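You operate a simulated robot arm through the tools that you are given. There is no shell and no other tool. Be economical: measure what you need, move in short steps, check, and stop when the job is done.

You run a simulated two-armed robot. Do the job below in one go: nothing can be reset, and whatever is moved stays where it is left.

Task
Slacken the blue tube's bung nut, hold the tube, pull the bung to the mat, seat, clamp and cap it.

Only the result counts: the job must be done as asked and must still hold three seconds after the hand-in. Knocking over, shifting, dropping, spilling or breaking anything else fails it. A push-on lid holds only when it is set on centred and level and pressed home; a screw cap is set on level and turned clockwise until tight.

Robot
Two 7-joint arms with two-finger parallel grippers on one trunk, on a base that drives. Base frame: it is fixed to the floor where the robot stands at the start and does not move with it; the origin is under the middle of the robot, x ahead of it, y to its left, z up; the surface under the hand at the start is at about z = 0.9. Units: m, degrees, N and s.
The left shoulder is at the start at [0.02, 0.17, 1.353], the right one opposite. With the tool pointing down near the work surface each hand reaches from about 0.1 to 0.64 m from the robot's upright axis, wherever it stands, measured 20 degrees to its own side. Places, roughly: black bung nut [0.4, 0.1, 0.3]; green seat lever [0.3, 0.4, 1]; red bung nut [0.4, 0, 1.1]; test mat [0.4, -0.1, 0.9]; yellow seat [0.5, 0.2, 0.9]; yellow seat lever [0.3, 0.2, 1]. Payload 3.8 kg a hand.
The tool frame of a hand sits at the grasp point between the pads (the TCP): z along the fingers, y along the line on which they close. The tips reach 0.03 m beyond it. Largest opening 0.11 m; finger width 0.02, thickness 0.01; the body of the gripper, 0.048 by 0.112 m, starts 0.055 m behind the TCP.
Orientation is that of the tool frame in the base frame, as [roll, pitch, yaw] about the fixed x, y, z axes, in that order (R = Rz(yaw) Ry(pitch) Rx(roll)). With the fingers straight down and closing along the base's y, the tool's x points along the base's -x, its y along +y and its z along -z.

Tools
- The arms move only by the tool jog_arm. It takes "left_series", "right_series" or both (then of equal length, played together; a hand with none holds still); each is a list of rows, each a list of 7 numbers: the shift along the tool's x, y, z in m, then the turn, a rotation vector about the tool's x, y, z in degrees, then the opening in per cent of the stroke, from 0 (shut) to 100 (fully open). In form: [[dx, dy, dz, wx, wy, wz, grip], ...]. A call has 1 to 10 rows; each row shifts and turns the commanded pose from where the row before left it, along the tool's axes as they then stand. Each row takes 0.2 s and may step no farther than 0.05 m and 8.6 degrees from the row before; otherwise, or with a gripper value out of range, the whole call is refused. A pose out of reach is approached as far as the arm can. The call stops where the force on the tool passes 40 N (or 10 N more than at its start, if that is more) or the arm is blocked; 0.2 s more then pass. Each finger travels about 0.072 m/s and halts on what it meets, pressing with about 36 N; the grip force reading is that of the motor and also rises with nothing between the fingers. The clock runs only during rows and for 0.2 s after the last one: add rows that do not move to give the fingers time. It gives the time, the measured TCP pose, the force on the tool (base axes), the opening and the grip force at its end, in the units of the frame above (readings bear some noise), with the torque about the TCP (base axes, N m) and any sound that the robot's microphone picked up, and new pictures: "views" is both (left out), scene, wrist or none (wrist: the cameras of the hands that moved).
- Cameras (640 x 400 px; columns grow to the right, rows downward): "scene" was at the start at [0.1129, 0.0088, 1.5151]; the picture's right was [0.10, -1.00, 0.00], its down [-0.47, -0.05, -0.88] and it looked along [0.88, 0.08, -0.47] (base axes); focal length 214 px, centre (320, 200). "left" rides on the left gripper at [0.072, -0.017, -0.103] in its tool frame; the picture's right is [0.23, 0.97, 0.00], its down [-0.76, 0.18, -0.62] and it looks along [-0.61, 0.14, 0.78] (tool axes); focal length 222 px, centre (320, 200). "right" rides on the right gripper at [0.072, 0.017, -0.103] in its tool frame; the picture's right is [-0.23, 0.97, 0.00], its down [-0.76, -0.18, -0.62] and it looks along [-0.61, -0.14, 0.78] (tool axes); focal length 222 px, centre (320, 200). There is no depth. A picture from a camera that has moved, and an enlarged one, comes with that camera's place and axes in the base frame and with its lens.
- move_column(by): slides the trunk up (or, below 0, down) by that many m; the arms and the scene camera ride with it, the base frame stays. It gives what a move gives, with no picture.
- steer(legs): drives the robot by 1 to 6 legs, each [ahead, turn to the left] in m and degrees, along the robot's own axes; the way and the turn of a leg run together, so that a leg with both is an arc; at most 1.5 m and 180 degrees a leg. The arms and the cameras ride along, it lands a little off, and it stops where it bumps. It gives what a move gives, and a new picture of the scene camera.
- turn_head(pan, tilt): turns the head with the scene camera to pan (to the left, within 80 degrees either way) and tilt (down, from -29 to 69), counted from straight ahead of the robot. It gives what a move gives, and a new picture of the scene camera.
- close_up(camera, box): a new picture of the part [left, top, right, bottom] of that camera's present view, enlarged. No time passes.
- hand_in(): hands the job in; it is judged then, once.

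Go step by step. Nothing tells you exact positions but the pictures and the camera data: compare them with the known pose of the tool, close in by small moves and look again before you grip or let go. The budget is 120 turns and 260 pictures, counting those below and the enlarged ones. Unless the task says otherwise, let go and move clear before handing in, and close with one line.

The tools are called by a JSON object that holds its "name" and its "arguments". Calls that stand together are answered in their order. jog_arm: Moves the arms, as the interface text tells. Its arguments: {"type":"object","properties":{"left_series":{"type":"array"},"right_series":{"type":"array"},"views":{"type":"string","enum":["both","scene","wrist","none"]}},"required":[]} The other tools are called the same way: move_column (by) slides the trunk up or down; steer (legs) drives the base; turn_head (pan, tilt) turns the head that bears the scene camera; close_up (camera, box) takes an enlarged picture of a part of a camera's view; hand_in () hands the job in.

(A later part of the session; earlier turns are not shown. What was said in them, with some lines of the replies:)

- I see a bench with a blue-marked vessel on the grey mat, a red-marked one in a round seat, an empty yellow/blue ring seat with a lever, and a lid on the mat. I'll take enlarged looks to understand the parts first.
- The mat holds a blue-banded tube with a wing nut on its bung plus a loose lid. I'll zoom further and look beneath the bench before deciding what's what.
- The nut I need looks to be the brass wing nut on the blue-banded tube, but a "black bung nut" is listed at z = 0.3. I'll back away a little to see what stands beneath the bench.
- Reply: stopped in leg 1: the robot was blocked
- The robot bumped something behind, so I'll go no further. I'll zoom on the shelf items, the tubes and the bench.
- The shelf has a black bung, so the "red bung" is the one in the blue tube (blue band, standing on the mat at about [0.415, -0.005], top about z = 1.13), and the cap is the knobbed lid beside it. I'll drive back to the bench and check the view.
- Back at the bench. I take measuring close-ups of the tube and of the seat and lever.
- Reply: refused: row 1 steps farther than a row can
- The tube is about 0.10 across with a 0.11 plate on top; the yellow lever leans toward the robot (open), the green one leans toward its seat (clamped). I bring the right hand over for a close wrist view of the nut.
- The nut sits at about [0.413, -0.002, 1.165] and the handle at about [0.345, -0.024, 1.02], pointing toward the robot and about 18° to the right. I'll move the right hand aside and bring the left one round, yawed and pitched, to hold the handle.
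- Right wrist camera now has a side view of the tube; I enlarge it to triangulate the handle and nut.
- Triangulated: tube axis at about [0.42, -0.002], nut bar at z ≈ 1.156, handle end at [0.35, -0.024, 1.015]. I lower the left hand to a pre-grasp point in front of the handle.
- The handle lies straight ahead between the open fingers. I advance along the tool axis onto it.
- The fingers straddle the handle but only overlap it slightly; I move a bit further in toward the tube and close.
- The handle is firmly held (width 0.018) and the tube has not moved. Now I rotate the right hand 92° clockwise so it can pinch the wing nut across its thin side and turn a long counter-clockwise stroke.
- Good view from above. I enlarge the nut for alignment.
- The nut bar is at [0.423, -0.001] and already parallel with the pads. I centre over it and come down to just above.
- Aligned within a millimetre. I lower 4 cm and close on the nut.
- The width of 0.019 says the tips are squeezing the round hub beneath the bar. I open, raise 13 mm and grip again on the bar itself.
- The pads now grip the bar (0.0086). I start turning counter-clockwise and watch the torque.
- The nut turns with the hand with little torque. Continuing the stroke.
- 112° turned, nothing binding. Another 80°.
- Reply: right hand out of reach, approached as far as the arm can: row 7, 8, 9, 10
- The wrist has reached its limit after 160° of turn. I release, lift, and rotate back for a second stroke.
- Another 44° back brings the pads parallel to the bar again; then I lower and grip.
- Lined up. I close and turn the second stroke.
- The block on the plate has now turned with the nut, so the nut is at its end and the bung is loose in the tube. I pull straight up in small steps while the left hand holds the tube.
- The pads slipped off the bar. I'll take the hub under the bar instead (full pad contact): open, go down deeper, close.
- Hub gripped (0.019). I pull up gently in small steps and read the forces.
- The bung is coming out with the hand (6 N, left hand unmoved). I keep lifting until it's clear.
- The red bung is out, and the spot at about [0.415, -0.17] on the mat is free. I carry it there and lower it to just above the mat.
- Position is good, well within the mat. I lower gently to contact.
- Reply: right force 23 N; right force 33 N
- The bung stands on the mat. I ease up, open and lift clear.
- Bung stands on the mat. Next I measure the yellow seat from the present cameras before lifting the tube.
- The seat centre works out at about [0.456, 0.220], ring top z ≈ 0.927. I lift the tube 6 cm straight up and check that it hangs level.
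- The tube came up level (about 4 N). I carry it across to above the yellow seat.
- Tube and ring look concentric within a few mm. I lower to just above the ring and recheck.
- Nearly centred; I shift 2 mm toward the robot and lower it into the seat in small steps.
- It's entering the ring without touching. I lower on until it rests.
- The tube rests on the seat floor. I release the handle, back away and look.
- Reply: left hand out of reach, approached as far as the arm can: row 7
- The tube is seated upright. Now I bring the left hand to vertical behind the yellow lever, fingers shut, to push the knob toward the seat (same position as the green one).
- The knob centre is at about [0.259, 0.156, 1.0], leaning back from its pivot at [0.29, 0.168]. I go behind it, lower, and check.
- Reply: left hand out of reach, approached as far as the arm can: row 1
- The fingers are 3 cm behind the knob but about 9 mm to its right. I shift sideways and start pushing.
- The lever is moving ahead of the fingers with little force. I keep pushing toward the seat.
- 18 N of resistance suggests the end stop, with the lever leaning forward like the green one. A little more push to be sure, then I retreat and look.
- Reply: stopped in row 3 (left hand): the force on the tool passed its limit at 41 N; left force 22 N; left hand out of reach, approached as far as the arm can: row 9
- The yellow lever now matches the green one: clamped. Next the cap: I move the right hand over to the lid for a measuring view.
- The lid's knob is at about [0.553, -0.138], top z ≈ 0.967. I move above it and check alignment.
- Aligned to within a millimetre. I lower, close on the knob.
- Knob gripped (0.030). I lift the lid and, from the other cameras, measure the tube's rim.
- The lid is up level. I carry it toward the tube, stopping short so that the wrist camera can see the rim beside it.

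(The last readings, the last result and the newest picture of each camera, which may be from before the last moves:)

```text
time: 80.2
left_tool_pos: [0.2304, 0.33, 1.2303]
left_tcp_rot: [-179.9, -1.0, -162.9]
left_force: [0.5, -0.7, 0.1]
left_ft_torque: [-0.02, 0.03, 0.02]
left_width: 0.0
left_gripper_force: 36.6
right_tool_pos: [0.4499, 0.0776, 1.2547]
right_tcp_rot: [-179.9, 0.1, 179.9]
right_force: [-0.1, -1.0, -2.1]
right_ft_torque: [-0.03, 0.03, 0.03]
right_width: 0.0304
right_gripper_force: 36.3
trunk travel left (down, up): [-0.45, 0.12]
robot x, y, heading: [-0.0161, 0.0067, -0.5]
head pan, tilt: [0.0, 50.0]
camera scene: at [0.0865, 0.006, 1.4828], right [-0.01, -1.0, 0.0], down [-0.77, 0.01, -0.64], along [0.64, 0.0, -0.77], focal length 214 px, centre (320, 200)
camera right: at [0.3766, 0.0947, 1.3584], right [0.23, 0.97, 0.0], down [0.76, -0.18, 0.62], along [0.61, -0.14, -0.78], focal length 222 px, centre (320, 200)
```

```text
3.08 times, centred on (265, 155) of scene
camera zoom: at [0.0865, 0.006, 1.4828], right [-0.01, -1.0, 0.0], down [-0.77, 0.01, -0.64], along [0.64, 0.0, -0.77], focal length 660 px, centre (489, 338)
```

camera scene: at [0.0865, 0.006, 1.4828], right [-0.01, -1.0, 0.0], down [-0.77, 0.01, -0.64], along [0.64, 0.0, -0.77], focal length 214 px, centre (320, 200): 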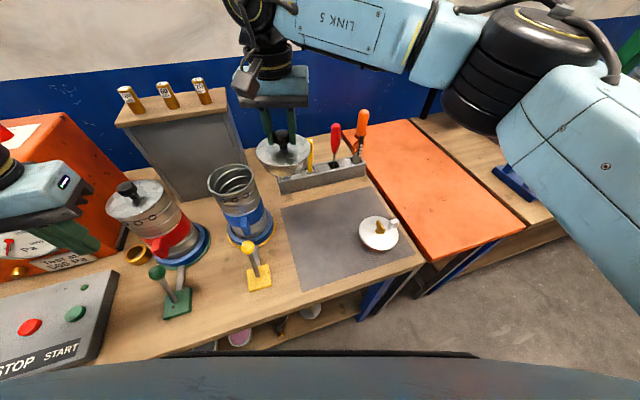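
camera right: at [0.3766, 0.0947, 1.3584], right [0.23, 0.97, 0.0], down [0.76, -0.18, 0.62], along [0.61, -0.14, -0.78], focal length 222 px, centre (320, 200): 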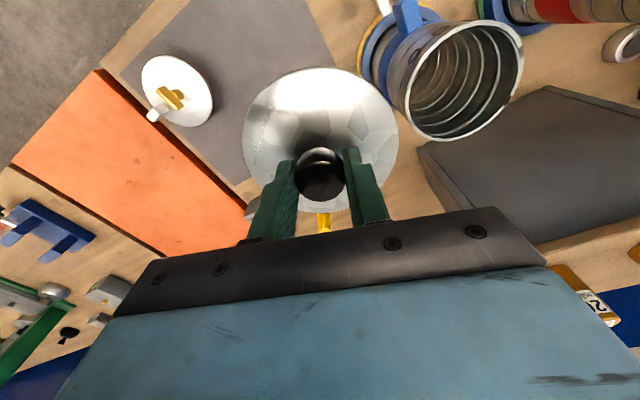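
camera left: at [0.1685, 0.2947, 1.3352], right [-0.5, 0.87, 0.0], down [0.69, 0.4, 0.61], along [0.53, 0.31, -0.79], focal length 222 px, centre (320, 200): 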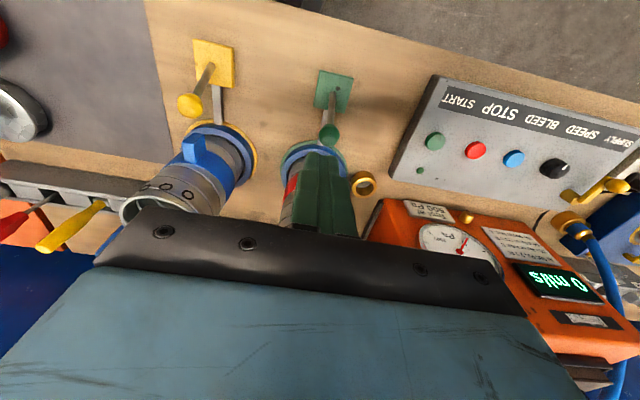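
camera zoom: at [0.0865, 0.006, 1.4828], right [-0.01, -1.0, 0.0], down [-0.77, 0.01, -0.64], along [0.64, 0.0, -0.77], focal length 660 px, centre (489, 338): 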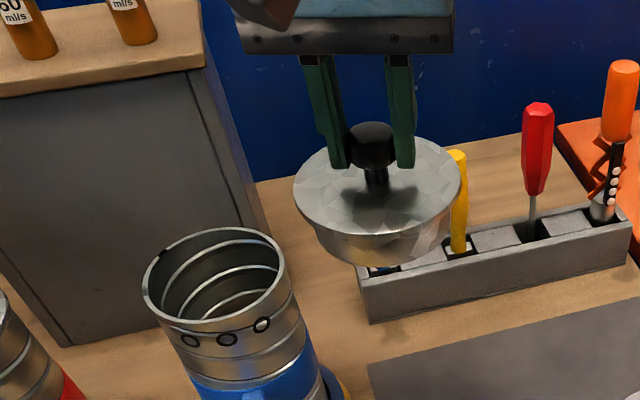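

The lid is a disc with a narrower plug. After correcting for perspective, both cameras and the earlier grasp agree on a tube axis of about [0.458, 0.219] with rim z ≈ 1.12. I move over it.

{"name": "jog_arm", "arguments": {"right_series": [[-0.002, 0.0354, 0, 0, 0, 0, 0], [-0.002, 0.0354, 0, 0, 0, 0, 0], [-0.002, 0.0354, 0, 0, 0, 0, 0], [-0.0018, 0.0355, 0, 0, 0, 0, 0], [0, 0, 0.03, 0, 0, 0, 0], [0, 0, 0.012, 0, 0, 0, 0], [0, 0, 0, 0, 0, 0, 0]], "views": "both"}}

{"name": "close_up", "arguments": {"camera": "scene", "box": [190, 120, 290, 220]}}

{"name": "close_up", "arguments": {"camera": "left", "box": [60, 80, 300, 250]}}

{"name": "close_up", "arguments": {"camera": "right", "box": [220, 30, 440, 230]}}

```text
time: 81.8
left_tool_pos: [0.23, 0.3316, 1.231]
left_tcp_rot: [-179.9, -0.9, -162.9]
left_force: [-0.5, -0.1, -0.1]
left_ft_torque: [-0.05, 0.01, -0.03]
left_width: 0.0
left_gripper_force: 36.6
right_tool_pos: [0.4548, 0.1627, 1.2168]
right_tcp_rot: [180.0, 0.1, 179.9]
right_force: [-0.6, 0.1, -1.8]
right_ft_torque: [0.01, -0.02, 0.0]
right_width: 0.0303
right_gripper_force: 35.7
right hand out of reach, approached as far as the arm can: row 3, 4
trunk travel left (down, up): [-0.45, 0.12]
robot x, y, heading: [-0.0164, 0.0073, -0.3]
head pan, tilt: [0.0, 50.0]
camera scene: at [0.0861, 0.0073, 1.4828], right [-0.01, -1.0, 0.0], down [-0.77, 0.01, -0.64], along [0.64, 0.0, -0.77], focal length 214 px, centre (320, 200)
camera right: at [0.3829, 0.1787, 1.3201], right [0.23, 0.97, 0.0], down [0.76, -0.18, 0.62], along [0.61, -0.14, -0.78], focal length 222 px, centre (320, 200)
```

scene: 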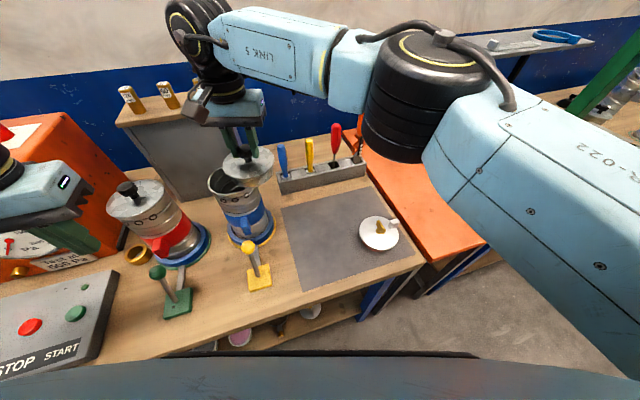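
right: 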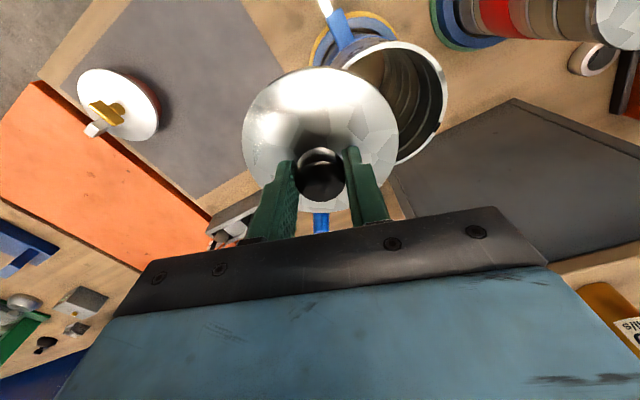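

```text
4.00 times, centred on (240, 170) of scene
camera zoom: at [0.0861, 0.0073, 1.4828], right [-0.01, -1.0, 0.0], down [-0.77, 0.01, -0.64], along [0.64, 0.0, -0.77], focal length 858 px, centre (640, 320)
```

zoom: 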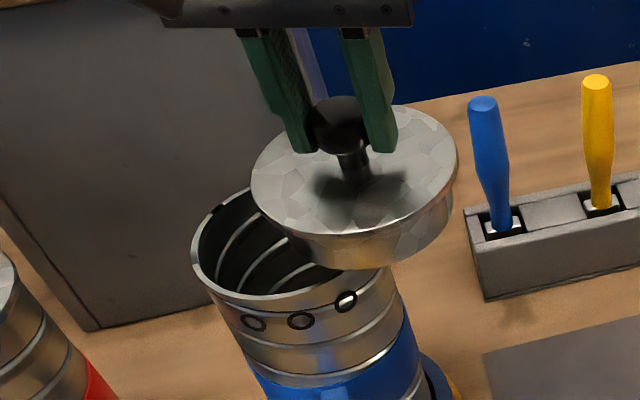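

```text
2.35 times, centred on (180, 165) of left
camera zoom: at [0.167, 0.2956, 1.3351], right [-0.5, 0.86, 0.0], down [0.69, 0.4, 0.61], along [0.53, 0.31, -0.79], focal length 523 px, centre (649, 282)
```

zoom: 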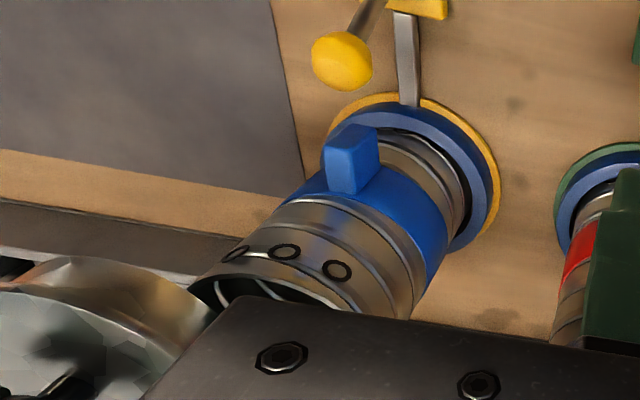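

```text
2.00 times, centred on (330, 130) of right
camera zoom: at [0.3829, 0.1787, 1.3201], right [0.23, 0.97, 0.0], down [0.76, -0.18, 0.62], along [0.61, -0.14, -0.78], focal length 444 px, centre (300, 340)
```

zoom: 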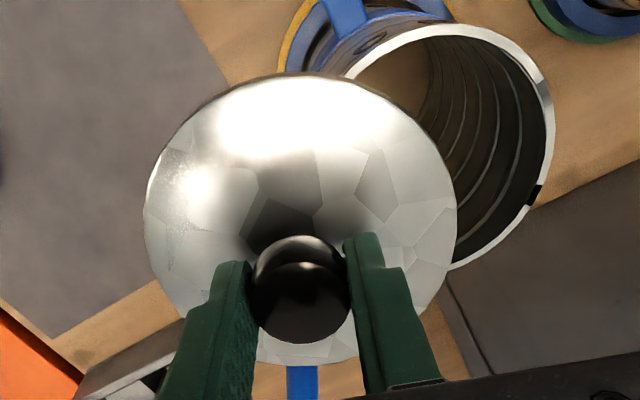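

The right arm can't reach far enough left from here. I lift, draw back, and turn the base 16° left to bring the tube into its reach.

{"name": "jog_arm", "arguments": {"right_series": [[0, 0, -0.045, 0, 0, 0, 0], [0, -0.045, -0.02, 0, 0, 0, 0], [0, -0.045, 0, 0, 0, 0, 0], [0, -0.045, 0, 0, 0, 0, 0], [0, -0.02, 0, 0, 0, 0, 0], [0, 0, 0, 0, 0, 0, 0]], "views": "none"}}

{"name": "steer", "arguments": {"legs": [[0, 16]]}}

```text
time: 83.2
left_tool_pos: [0.2306, 0.333, 1.2309]
left_tcp_rot: [-179.8, -0.8, -163.1]
left_force: [-0.2, -0.2, -0.5]
left_ft_torque: [0.02, -0.02, 0.01]
left_width: 0.0
left_gripper_force: 36.6
right_tool_pos: [0.4545, 0.0054, 1.2809]
right_tcp_rot: [180.0, 0.0, -180.0]
right_force: [0.1, -0.1, -1.6]
right_ft_torque: [0.0, 0.01, -0.02]
right_width: 0.0306
right_gripper_force: 36.2
trunk travel left (down, up): [-0.45, 0.12]
robot x, y, heading: [-0.014, 0.0104, -0.2]
head pan, tilt: [0.0, 50.0]
```

```text
time: 84.5
left_tool_pos: [0.1335, 0.3859, 1.2324]
left_tcp_rot: [-179.7, -0.9, -147.1]
left_force: [-0.7, -0.1, 0.9]
left_ft_torque: [-0.01, 0.02, 0.01]
left_width: 0.0
left_gripper_force: 36.1
right_tool_pos: [0.4369, 0.1339, 1.2803]
right_tcp_rot: [180.0, 0.1, -164.2]
right_force: [-0.2, 0.0, -1.4]
right_ft_torque: [-0.02, 0.0, 0.02]
right_width: 0.0304
right_gripper_force: 35.9
trunk travel left (down, up): [-0.45, 0.12]
robot x, y, heading: [-0.015, 0.0085, 15.3]
head pan, tilt: [0.0, 50.0]
camera scene: at [0.0823, 0.034, 1.4829], right [0.27, -0.96, 0.0], down [-0.74, -0.2, -0.64], along [0.62, 0.17, -0.77], focal length 214 px, centre (320, 200)
```

scene: 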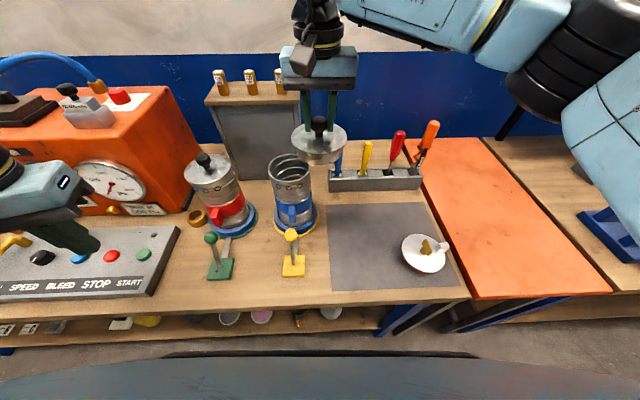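

Now I move over the tube's axis, still high, and compare lid and rim in the pictures.

{"name": "jog_arm", "arguments": {"right_series": [[-0.0216, 0.0383, 0, 0, 0, 0, 0], [-0.0216, 0.0383, 0, 0, 0, 0, 0], [0, 0, 0.03, 0, 0, 0, 0], [0, 0, 0.025, 0, 0, 0, 0], [0, 0, 0, 0, 0, 0, 0]], "views": "both"}}

{"name": "close_up", "arguments": {"camera": "scene", "box": [250, 110, 350, 240]}}

{"name": "close_up", "arguments": {"camera": "right", "box": [220, 30, 440, 230]}}

```text
time: 85.7
left_tool_pos: [0.1331, 0.385, 1.232]
left_tcp_rot: [-179.7, -1.0, -147.1]
left_force: [-0.1, 0.2, -0.6]
left_ft_torque: [0.01, -0.02, -0.02]
left_width: 0.0
left_gripper_force: 35.6
right_tool_pos: [0.455, 0.219, 1.2237]
right_tcp_rot: [-179.9, 0.2, -164.2]
right_force: [0.2, -1.3, -2.0]
right_ft_torque: [0.03, -0.05, 0.02]
right_width: 0.03
right_gripper_force: 35.8
trunk travel left (down, up): [-0.45, 0.12]
robot x, y, heading: [-0.0143, 0.0067, 15.4]
head pan, tilt: [0.0, 50.0]
camera scene: at [0.0825, 0.0334, 1.4829], right [0.27, -0.96, 0.0], down [-0.74, -0.2, -0.64], along [0.62, 0.17, -0.77], focal length 214 px, centre (320, 200)
camera right: at [0.3819, 0.215, 1.326], right [-0.05, 1.0, 0.0], down [0.78, 0.04, 0.62], along [0.62, 0.03, -0.78], focal length 222 px, centre (320, 200)
```

scene: 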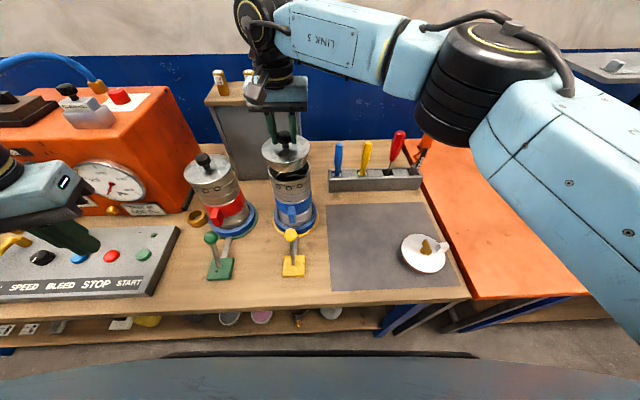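
right: 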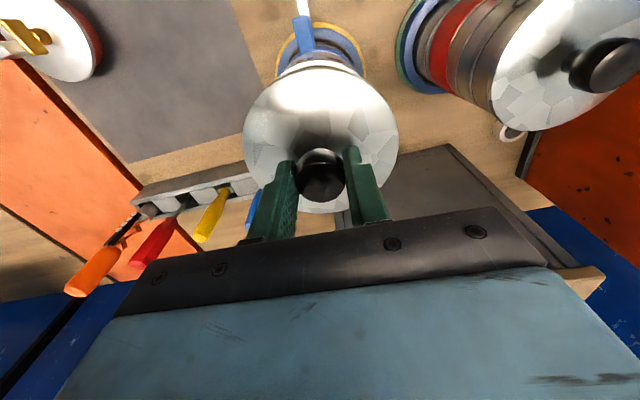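

```text
3.08 times, centred on (300, 175) of scene
camera zoom: at [0.0825, 0.0334, 1.4829], right [0.27, -0.96, 0.0], down [-0.74, -0.2, -0.64], along [0.62, 0.17, -0.77], focal length 660 px, centre (382, 277)
```

zoom: 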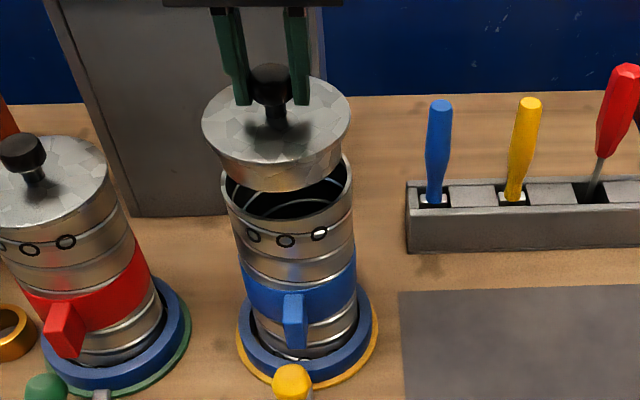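

```text
2.00 times, centred on (330, 130) of right
camera zoom: at [0.3819, 0.215, 1.326], right [-0.05, 1.0, 0.0], down [0.78, 0.04, 0.62], along [0.62, 0.03, -0.78], focal length 444 px, centre (300, 340)
```

zoom: 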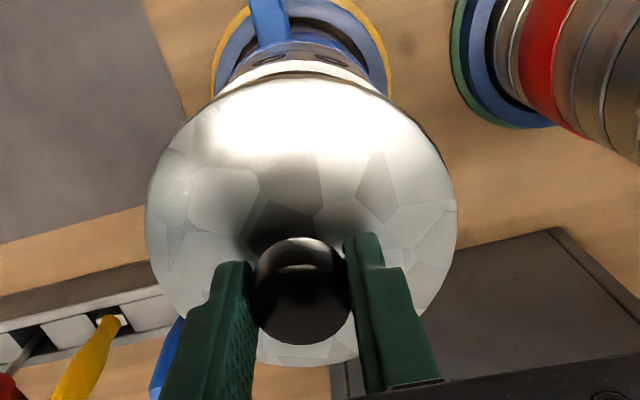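

Lid and rim agree to about 1–2 mm in both views. I lower slowly and feel for the entry.

{"name": "jog_arm", "arguments": {"right_series": [[0, 0, 0.01, 0, 0, 0, 0], [0, 0, 0.006, 0, 0, 0, 0], [0, 0, 0.005, 0, 0, 0, 0], [0, 0, 0.005, 0, 0, 0, 0], [0, 0, 0, 0, 0, 0, 0]], "views": "wrist"}}

{"name": "close_up", "arguments": {"camera": "scene", "box": [260, 120, 340, 230]}}

```text
time: 86.9
left_tool_pos: [0.1334, 0.385, 1.2309]
left_tcp_rot: [-179.9, -0.9, -147.1]
left_force: [0.0, 1.4, 0.2]
left_ft_torque: [0.04, 0.0, -0.01]
left_width: 0.0001
left_gripper_force: 35.6
right_tool_pos: [0.4573, 0.2183, 1.1981]
right_tcp_rot: [179.9, 0.1, -164.3]
right_force: [-0.2, 0.0, -2.0]
right_ft_torque: [0.01, 0.03, -0.01]
right_width: 0.0304
right_gripper_force: 35.6
trunk travel left (down, up): [-0.45, 0.12]
robot x, y, heading: [-0.0127, 0.0089, 15.4]
head pan, tilt: [0.0, 50.0]
camera right: at [0.3826, 0.2151, 1.3007], right [-0.05, 1.0, 0.0], down [0.78, 0.04, 0.62], along [0.62, 0.03, -0.78], focal length 222 px, centre (320, 200)
```

right: 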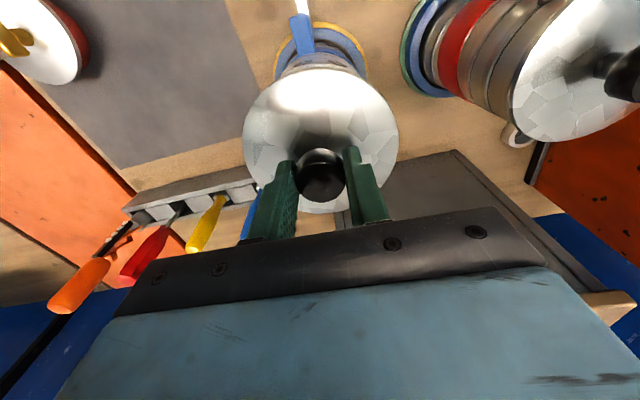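

```text
3.64 times, centred on (300, 175) of scene
camera zoom: at [0.0826, 0.0338, 1.4828], right [0.27, -0.96, 0.0], down [-0.74, -0.2, -0.64], along [0.62, 0.17, -0.77], focal length 780 px, centre (393, 291)
```

zoom: 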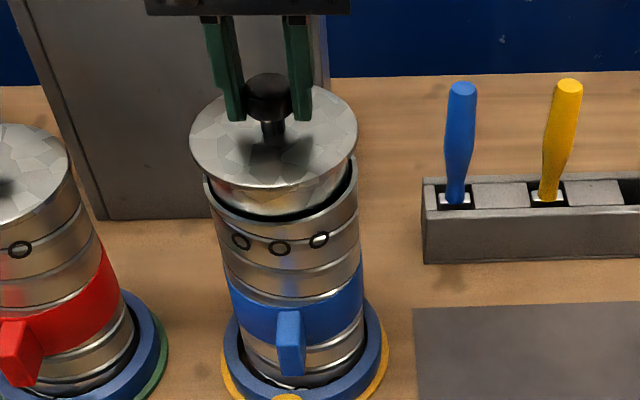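

{"name": "close_up", "arguments": {"camera": "scene", "box": [278, 138, 328, 188]}}

```text
8.00 times, centred on (303, 163) of scene
camera zoom: at [0.0826, 0.0338, 1.4828], right [0.27, -0.96, 0.0], down [-0.74, -0.2, -0.64], along [0.62, 0.17, -0.77], focal length 1716 px, centre (456, 496)
```

zoom: 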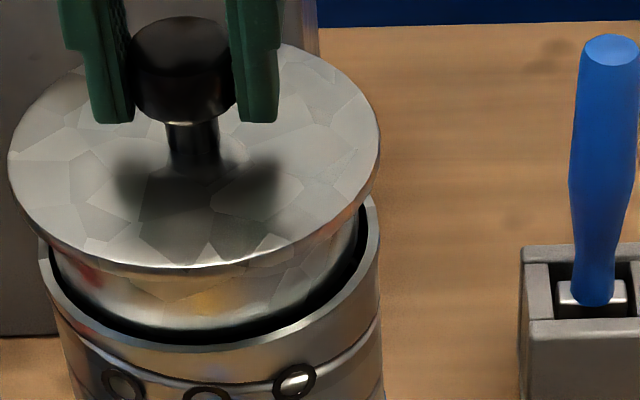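

The plug is centred in the mouth with an even gap all round. I lower on until it stops.

{"name": "jog_arm", "arguments": {"right_series": [[0, 0, 0.005, 0, 0, 0, 0], [0, 0, 0.005, 0, 0, 0, 0], [0, 0, 0.004, 0, 0, 0, 0], [0, 0, 0.004, 0, 0, 0, 0], [0, 0, 0.003, 0, 0, 0, 0]], "views": "none"}}

{"name": "close_up", "arguments": {"camera": "scene", "box": [278, 138, 328, 188]}}

```text
time: 88.1
left_tool_pos: [0.1322, 0.3854, 1.2311]
left_tcp_rot: [-179.9, -0.9, -147.1]
left_force: [0.1, 0.9, 0.7]
left_ft_torque: [0.03, -0.01, -0.04]
left_width: 0.0
left_gripper_force: 35.9
right_tool_pos: [0.4575, 0.2181, 1.1794]
right_tcp_rot: [-179.9, 0.1, -164.2]
right_force: [-0.4, 0.1, 1.8]
right_ft_torque: [0.03, -0.02, 0.05]
right_width: 0.0302
right_gripper_force: 36.0
trunk travel left (down, up): [-0.45, 0.12]
robot x, y, heading: [-0.0134, 0.0091, 15.2]
head pan, tilt: [0.0, 50.0]
```

```text
8.00 times, centred on (303, 163) of scene
camera zoom: at [0.0824, 0.0337, 1.4829], right [0.27, -0.96, 0.0], down [-0.74, -0.2, -0.64], along [0.62, 0.17, -0.77], focal length 1716 px, centre (456, 496)
```

zoom: 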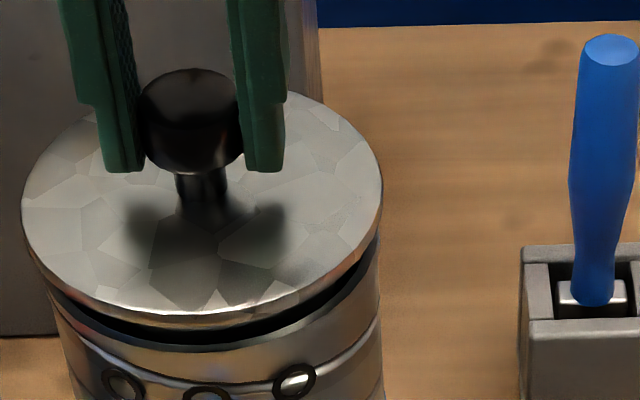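

Contact is beginning, with about 8 mm to go. I press on down.

{"name": "jog_arm", "arguments": {"right_series": [[0, 0, 0.003, 0, 0, 0, 0], [0, 0, 0.003, 0, 0, 0, 0], [0, 0, 0.003, 0, 0, 0, 0]], "views": "none"}}

{"name": "close_up", "arguments": {"camera": "scene", "box": [278, 138, 328, 188]}}

```text
time: 88.9
left_tool_pos: [0.1336, 0.3843, 1.2314]
left_tcp_rot: [-179.8, -0.9, -147.1]
left_force: [0.9, 0.2, -0.2]
left_ft_torque: [-0.01, -0.04, -0.01]
left_width: 0.0
left_gripper_force: 36.2
right_tool_pos: [0.4562, 0.2184, 1.1698]
right_tcp_rot: [179.9, 0.1, -164.2]
right_force: [-0.3, -0.8, 1.2]
right_ft_torque: [-0.01, 0.0, 0.02]
right_width: 0.0303
right_gripper_force: 36.2
trunk travel left (down, up): [-0.45, 0.12]
robot x, y, heading: [-0.0147, 0.0047, 15.5]
head pan, tilt: [0.0, 50.0]
```

```text
8.00 times, centred on (303, 163) of scene
camera zoom: at [0.0825, 0.0336, 1.4829], right [0.27, -0.96, 0.0], down [-0.74, -0.2, -0.64], along [0.62, 0.17, -0.77], focal length 1716 px, centre (456, 496)
```

zoom: 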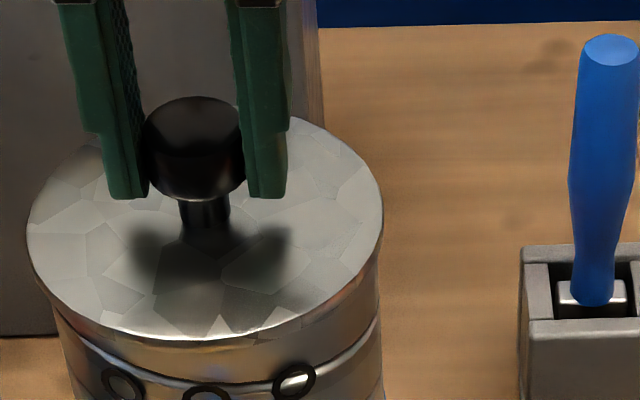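

Nearly home; I press a few millimetres more until the force rises.

{"name": "jog_arm", "arguments": {"right_series": [[0, 0, 0.002, 0, 0, 0, 0], [0, 0, 0.002, 0, 0, 0, 0]], "views": "none"}}

{"name": "jog_arm", "arguments": {"right_series": [[0, 0, 0.002, 0, 0, 0, 0], [0, 0, 0.002, 0, 0, 0, 0], [0, 0, 0.002, 0, 0, 0, 0]], "views": "none"}}

{"name": "close_up", "arguments": {"camera": "scene", "box": [278, 138, 328, 188]}}

```text
time: 89.5
left_tool_pos: [0.1324, 0.3845, 1.2332]
left_tcp_rot: [-179.8, -0.9, -147.1]
left_force: [-0.6, 0.4, -0.3]
left_ft_torque: [0.01, 0.0, -0.01]
left_width: 0.0003
left_gripper_force: 36.4
right_tool_pos: [0.4562, 0.2184, 1.1669]
right_tcp_rot: [179.9, 0.2, -164.2]
right_force: [2.0, -0.5, 17.1]
right_ft_torque: [-0.3, 0.52, 0.09]
right_width: 0.03
right_gripper_force: 36.6
trunk travel left (down, up): [-0.45, 0.12]
robot x, y, heading: [-0.017, 0.0054, 15.6]
head pan, tilt: [0.0, 50.0]
```

```text
time: 90.2
left_tool_pos: [0.1329, 0.3858, 1.2306]
left_tcp_rot: [-179.9, -0.9, -147.2]
left_force: [-1.0, -0.8, 0.2]
left_ft_torque: [0.01, 0.01, 0.01]
left_width: 0.0
left_gripper_force: 36.4
right_tool_pos: [0.4572, 0.219, 1.1666]
right_tcp_rot: [179.9, 0.3, -164.2]
right_force: [-2.5, -3.2, 11.5]
right_ft_torque: [-0.24, 0.19, 0.0]
right_width: 0.0305
right_gripper_force: 36.3
trunk travel left (down, up): [-0.45, 0.12]
robot x, y, heading: [-0.0118, 0.0084, 15.3]
head pan, tilt: [0.0, 50.0]
stopped in row 3 (right hand): the force on the tool passed its limit at 42 N (the readings are from after the stop); the commanded pose is now the measured one
```

```text
8.00 times, centred on (303, 163) of scene
camera zoom: at [0.082, 0.0335, 1.4827], right [0.27, -0.96, 0.0], down [-0.74, -0.2, -0.64], along [0.62, 0.17, -0.77], focal length 1716 px, centre (456, 496)
```

zoom: 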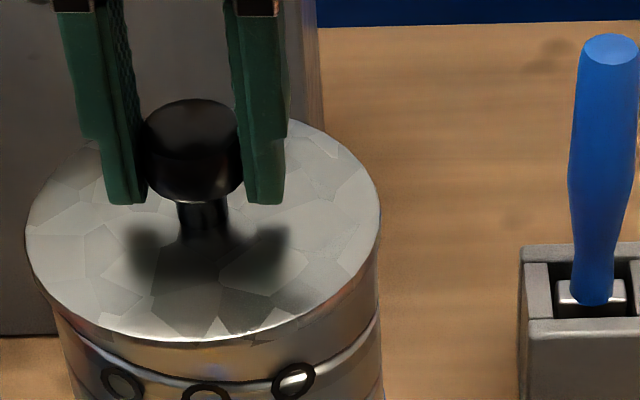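

The lid is flush and took 42 N. I release, close the fingers above the knob, and press once more dead centre to make sure it's home.

{"name": "jog_arm", "arguments": {"right_series": [[0, 0, 0, 0, 0, 0, 50], [0, 0, 0, 0, 0, 0, 50], [0, 0, -0.02, 0, 0, 0, 50], [0, 0, -0.03, 0, 0, 0, 30], [0, 0, 0, 0, 0, 0, 0], [0, 0, 0, 0, 0, 0, 0], [0, 0, 0, 0, 0, 0, 0], [0, 0, 0, 0, 0, 0, 0]], "views": "wrist"}}

{"name": "close_up", "arguments": {"camera": "scene", "box": [260, 120, 340, 230]}}

```text
time: 92.0
left_tool_pos: [0.1337, 0.3853, 1.2305]
left_tcp_rot: [-179.8, -1.0, -147.1]
left_force: [0.1, 0.5, 0.1]
left_ft_torque: [-0.03, -0.01, -0.01]
left_width: 0.0
left_gripper_force: 35.7
right_tool_pos: [0.4569, 0.2191, 1.2129]
right_tcp_rot: [179.9, 0.3, -164.2]
right_force: [1.0, -0.6, -0.2]
right_ft_torque: [-0.02, -0.01, 0.01]
right_width: 0.0001
right_gripper_force: 35.6
trunk travel left (down, up): [-0.45, 0.12]
robot x, y, heading: [-0.0148, 0.0065, 15.2]
head pan, tilt: [0.0, 50.0]
camera right: at [0.3823, 0.2154, 1.3147], right [-0.05, 1.0, 0.0], down [0.78, 0.03, 0.63], along [0.63, 0.03, -0.78], focal length 222 px, centre (320, 200)
```

right: 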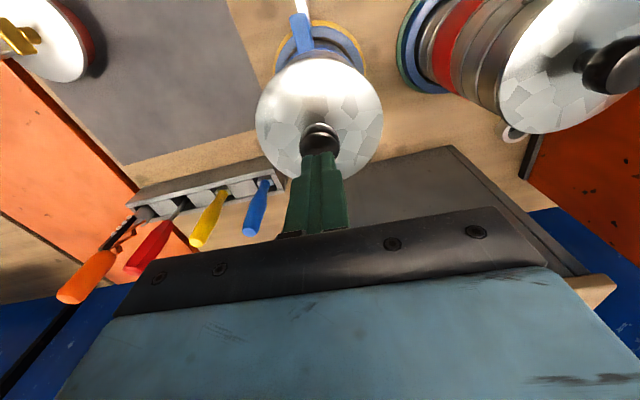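

```text
3.64 times, centred on (300, 175) of scene
camera zoom: at [0.0826, 0.0337, 1.4828], right [0.27, -0.96, 0.0], down [-0.74, -0.2, -0.64], along [0.62, 0.17, -0.77], focal length 780 px, centre (393, 291)
```

zoom: 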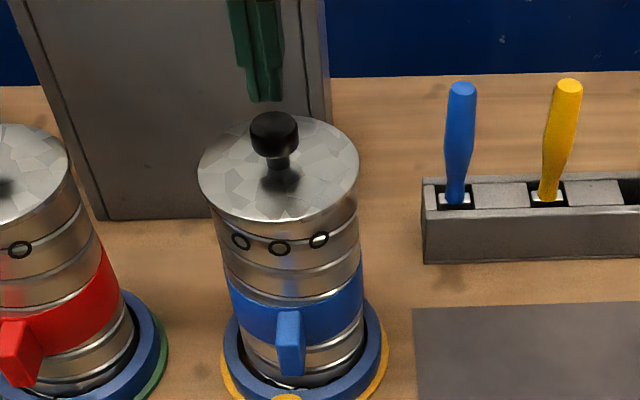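

{"name": "jog_arm", "arguments": {"right_series": [[0, 0, 0.015, 0, 0, 0, 0], [0, 0, 0.006, 0, 0, 0, 0], [0, 0, 0.003, 0, 0, 0, 0], [0, 0, 0.003, 0, 0, 0, 0], [0, 0, 0.003, 0, 0, 0, 0], [0, 0, 0.003, 0, 0, 0, 0], [0, 0, 0.003, 0, 0, 0, 0], [0, 0, 0.003, 0, 0, 0, 0]], "views": "none"}}

{"name": "close_up", "arguments": {"camera": "scene", "box": [278, 138, 328, 188]}}

```text
time: 93.3
left_tool_pos: [0.1314, 0.3859, 1.2314]
left_tcp_rot: [-179.8, -0.9, -147.1]
left_force: [-0.5, -0.2, 0.4]
left_ft_torque: [0.03, 0.01, 0.01]
left_width: 0.0
left_gripper_force: 36.7
right_tool_pos: [0.4574, 0.2205, 1.1915]
right_tcp_rot: [179.4, 0.9, -164.3]
right_force: [-3.9, -2.0, 10.2]
right_ft_torque: [-0.11, 0.14, -0.03]
right_width: 0.0
right_gripper_force: 35.5
trunk travel left (down, up): [-0.45, 0.12]
robot x, y, heading: [-0.0165, 0.0085, 15.4]
head pan, tilt: [0.0, 50.0]
stopped in row 6 (right hand): the force on the tool passed its limit at 44 N (the readings are from after the stop); the commanded pose is now the measured one
```

```text
8.00 times, centred on (303, 163) of scene
camera zoom: at [0.082, 0.0332, 1.4828], right [0.27, -0.96, 0.0], down [-0.74, -0.2, -0.64], along [0.62, 0.17, -0.77], focal length 1716 px, centre (456, 496)
```

zoom: 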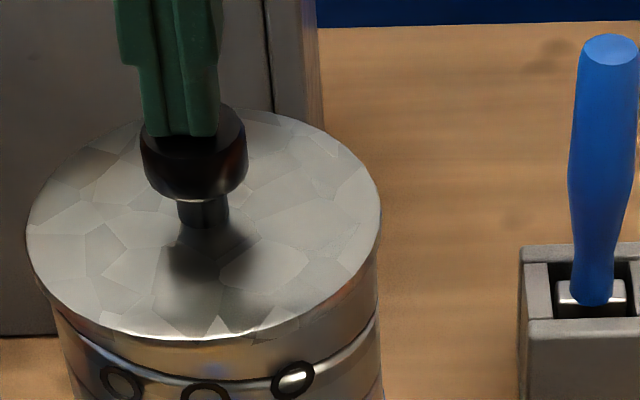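

A second 44 N press moved nothing: the lid is home, level and centred. I retreat and take a final look.

{"name": "jog_arm", "arguments": {"right_series": [[0, 0, -0.03, 0, 0, 0, 0], [0, 0, -0.045, 0, 0, 0, 0], [0, 0, -0.045, 0, 0, 0, 0], [0, -0.04, 0, 0, 0, 0, 0], [0, -0.045, 0, 0, 0, 0, 0], [0, -0.045, 0, 0, 0, 0, 0], [0, -0.045, 0, 0, 0, 0, 0], [0, 0, 0, 0, 0, 0, 0]], "views": "both"}}

{"name": "close_up", "arguments": {"camera": "scene", "box": [170, 130, 470, 310]}}

```text
time: 95.1
left_tool_pos: [0.132, 0.3864, 1.2313]
left_tcp_rot: [-179.8, -0.9, -147.1]
left_force: [0.2, -0.2, -0.2]
left_ft_torque: [-0.02, -0.02, -0.02]
left_width: 0.0002
left_gripper_force: 36.1
right_tool_pos: [0.5019, 0.0529, 1.3048]
right_tcp_rot: [179.6, 0.9, -164.1]
right_force: [-0.3, 0.0, 0.6]
right_ft_torque: [-0.02, 0.0, 0.02]
right_width: 0.0001
right_gripper_force: 35.9
trunk travel left (down, up): [-0.45, 0.12]
robot x, y, heading: [-0.0147, 0.008, 15.6]
head pan, tilt: [0.0, 50.0]
camera scene: at [0.0823, 0.0353, 1.4828], right [0.27, -0.96, 0.0], down [-0.74, -0.2, -0.64], along [0.62, 0.17, -0.77], focal length 214 px, centre (320, 200)
camera right: at [0.4274, 0.0479, 1.4077], right [-0.05, 1.0, 0.01], down [0.77, 0.03, 0.63], along [0.63, 0.04, -0.77], focal length 222 px, centre (320, 200)
```

scene: 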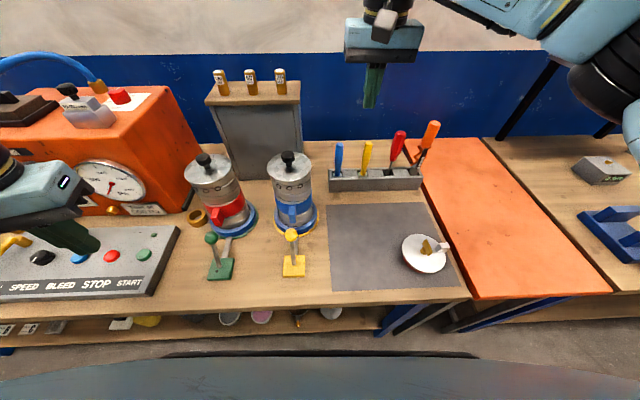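
right: 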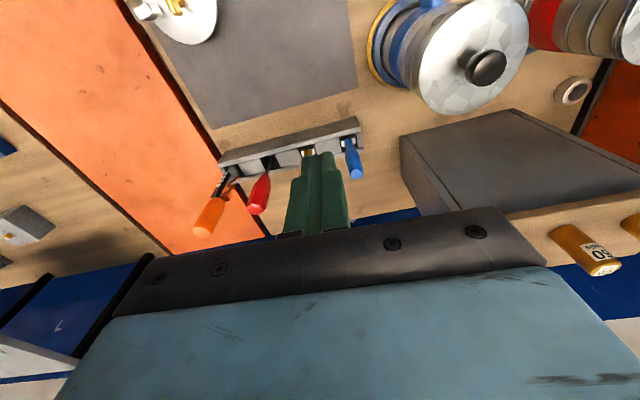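

```text
2.13 times, centred on (320, 220) of scene
camera zoom: at [0.0823, 0.0353, 1.4828], right [0.27, -0.96, 0.0], down [-0.74, -0.2, -0.64], along [0.62, 0.17, -0.77], focal length 458 px, centre (320, 157)
```

zoom: 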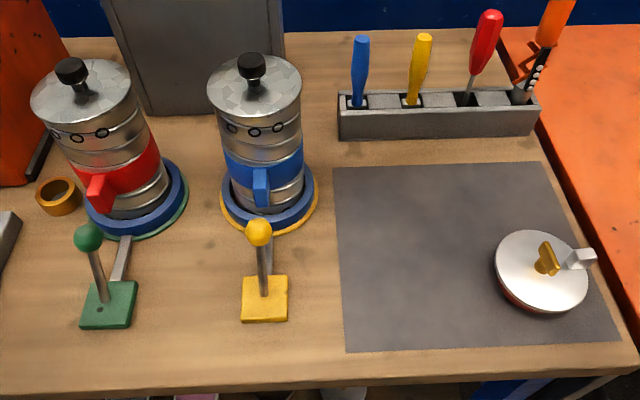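

The blue tube stands in the yellow seat, clamped and capped just like the red one; the bung stands on the mat and both hands are clear. I hand it in.

{"name": "hand_in", "arguments": {}}

```text
The job is handed in.
```

The job is handed in. I slackened the blue tube's bung nut and pulled the bung onto the mat. The tube is seated in the yellow seat, its lever is pushed over to the stop, and its lid is pressed home. While backing up for a look early on, the robot bumped something behind it that I never saw.
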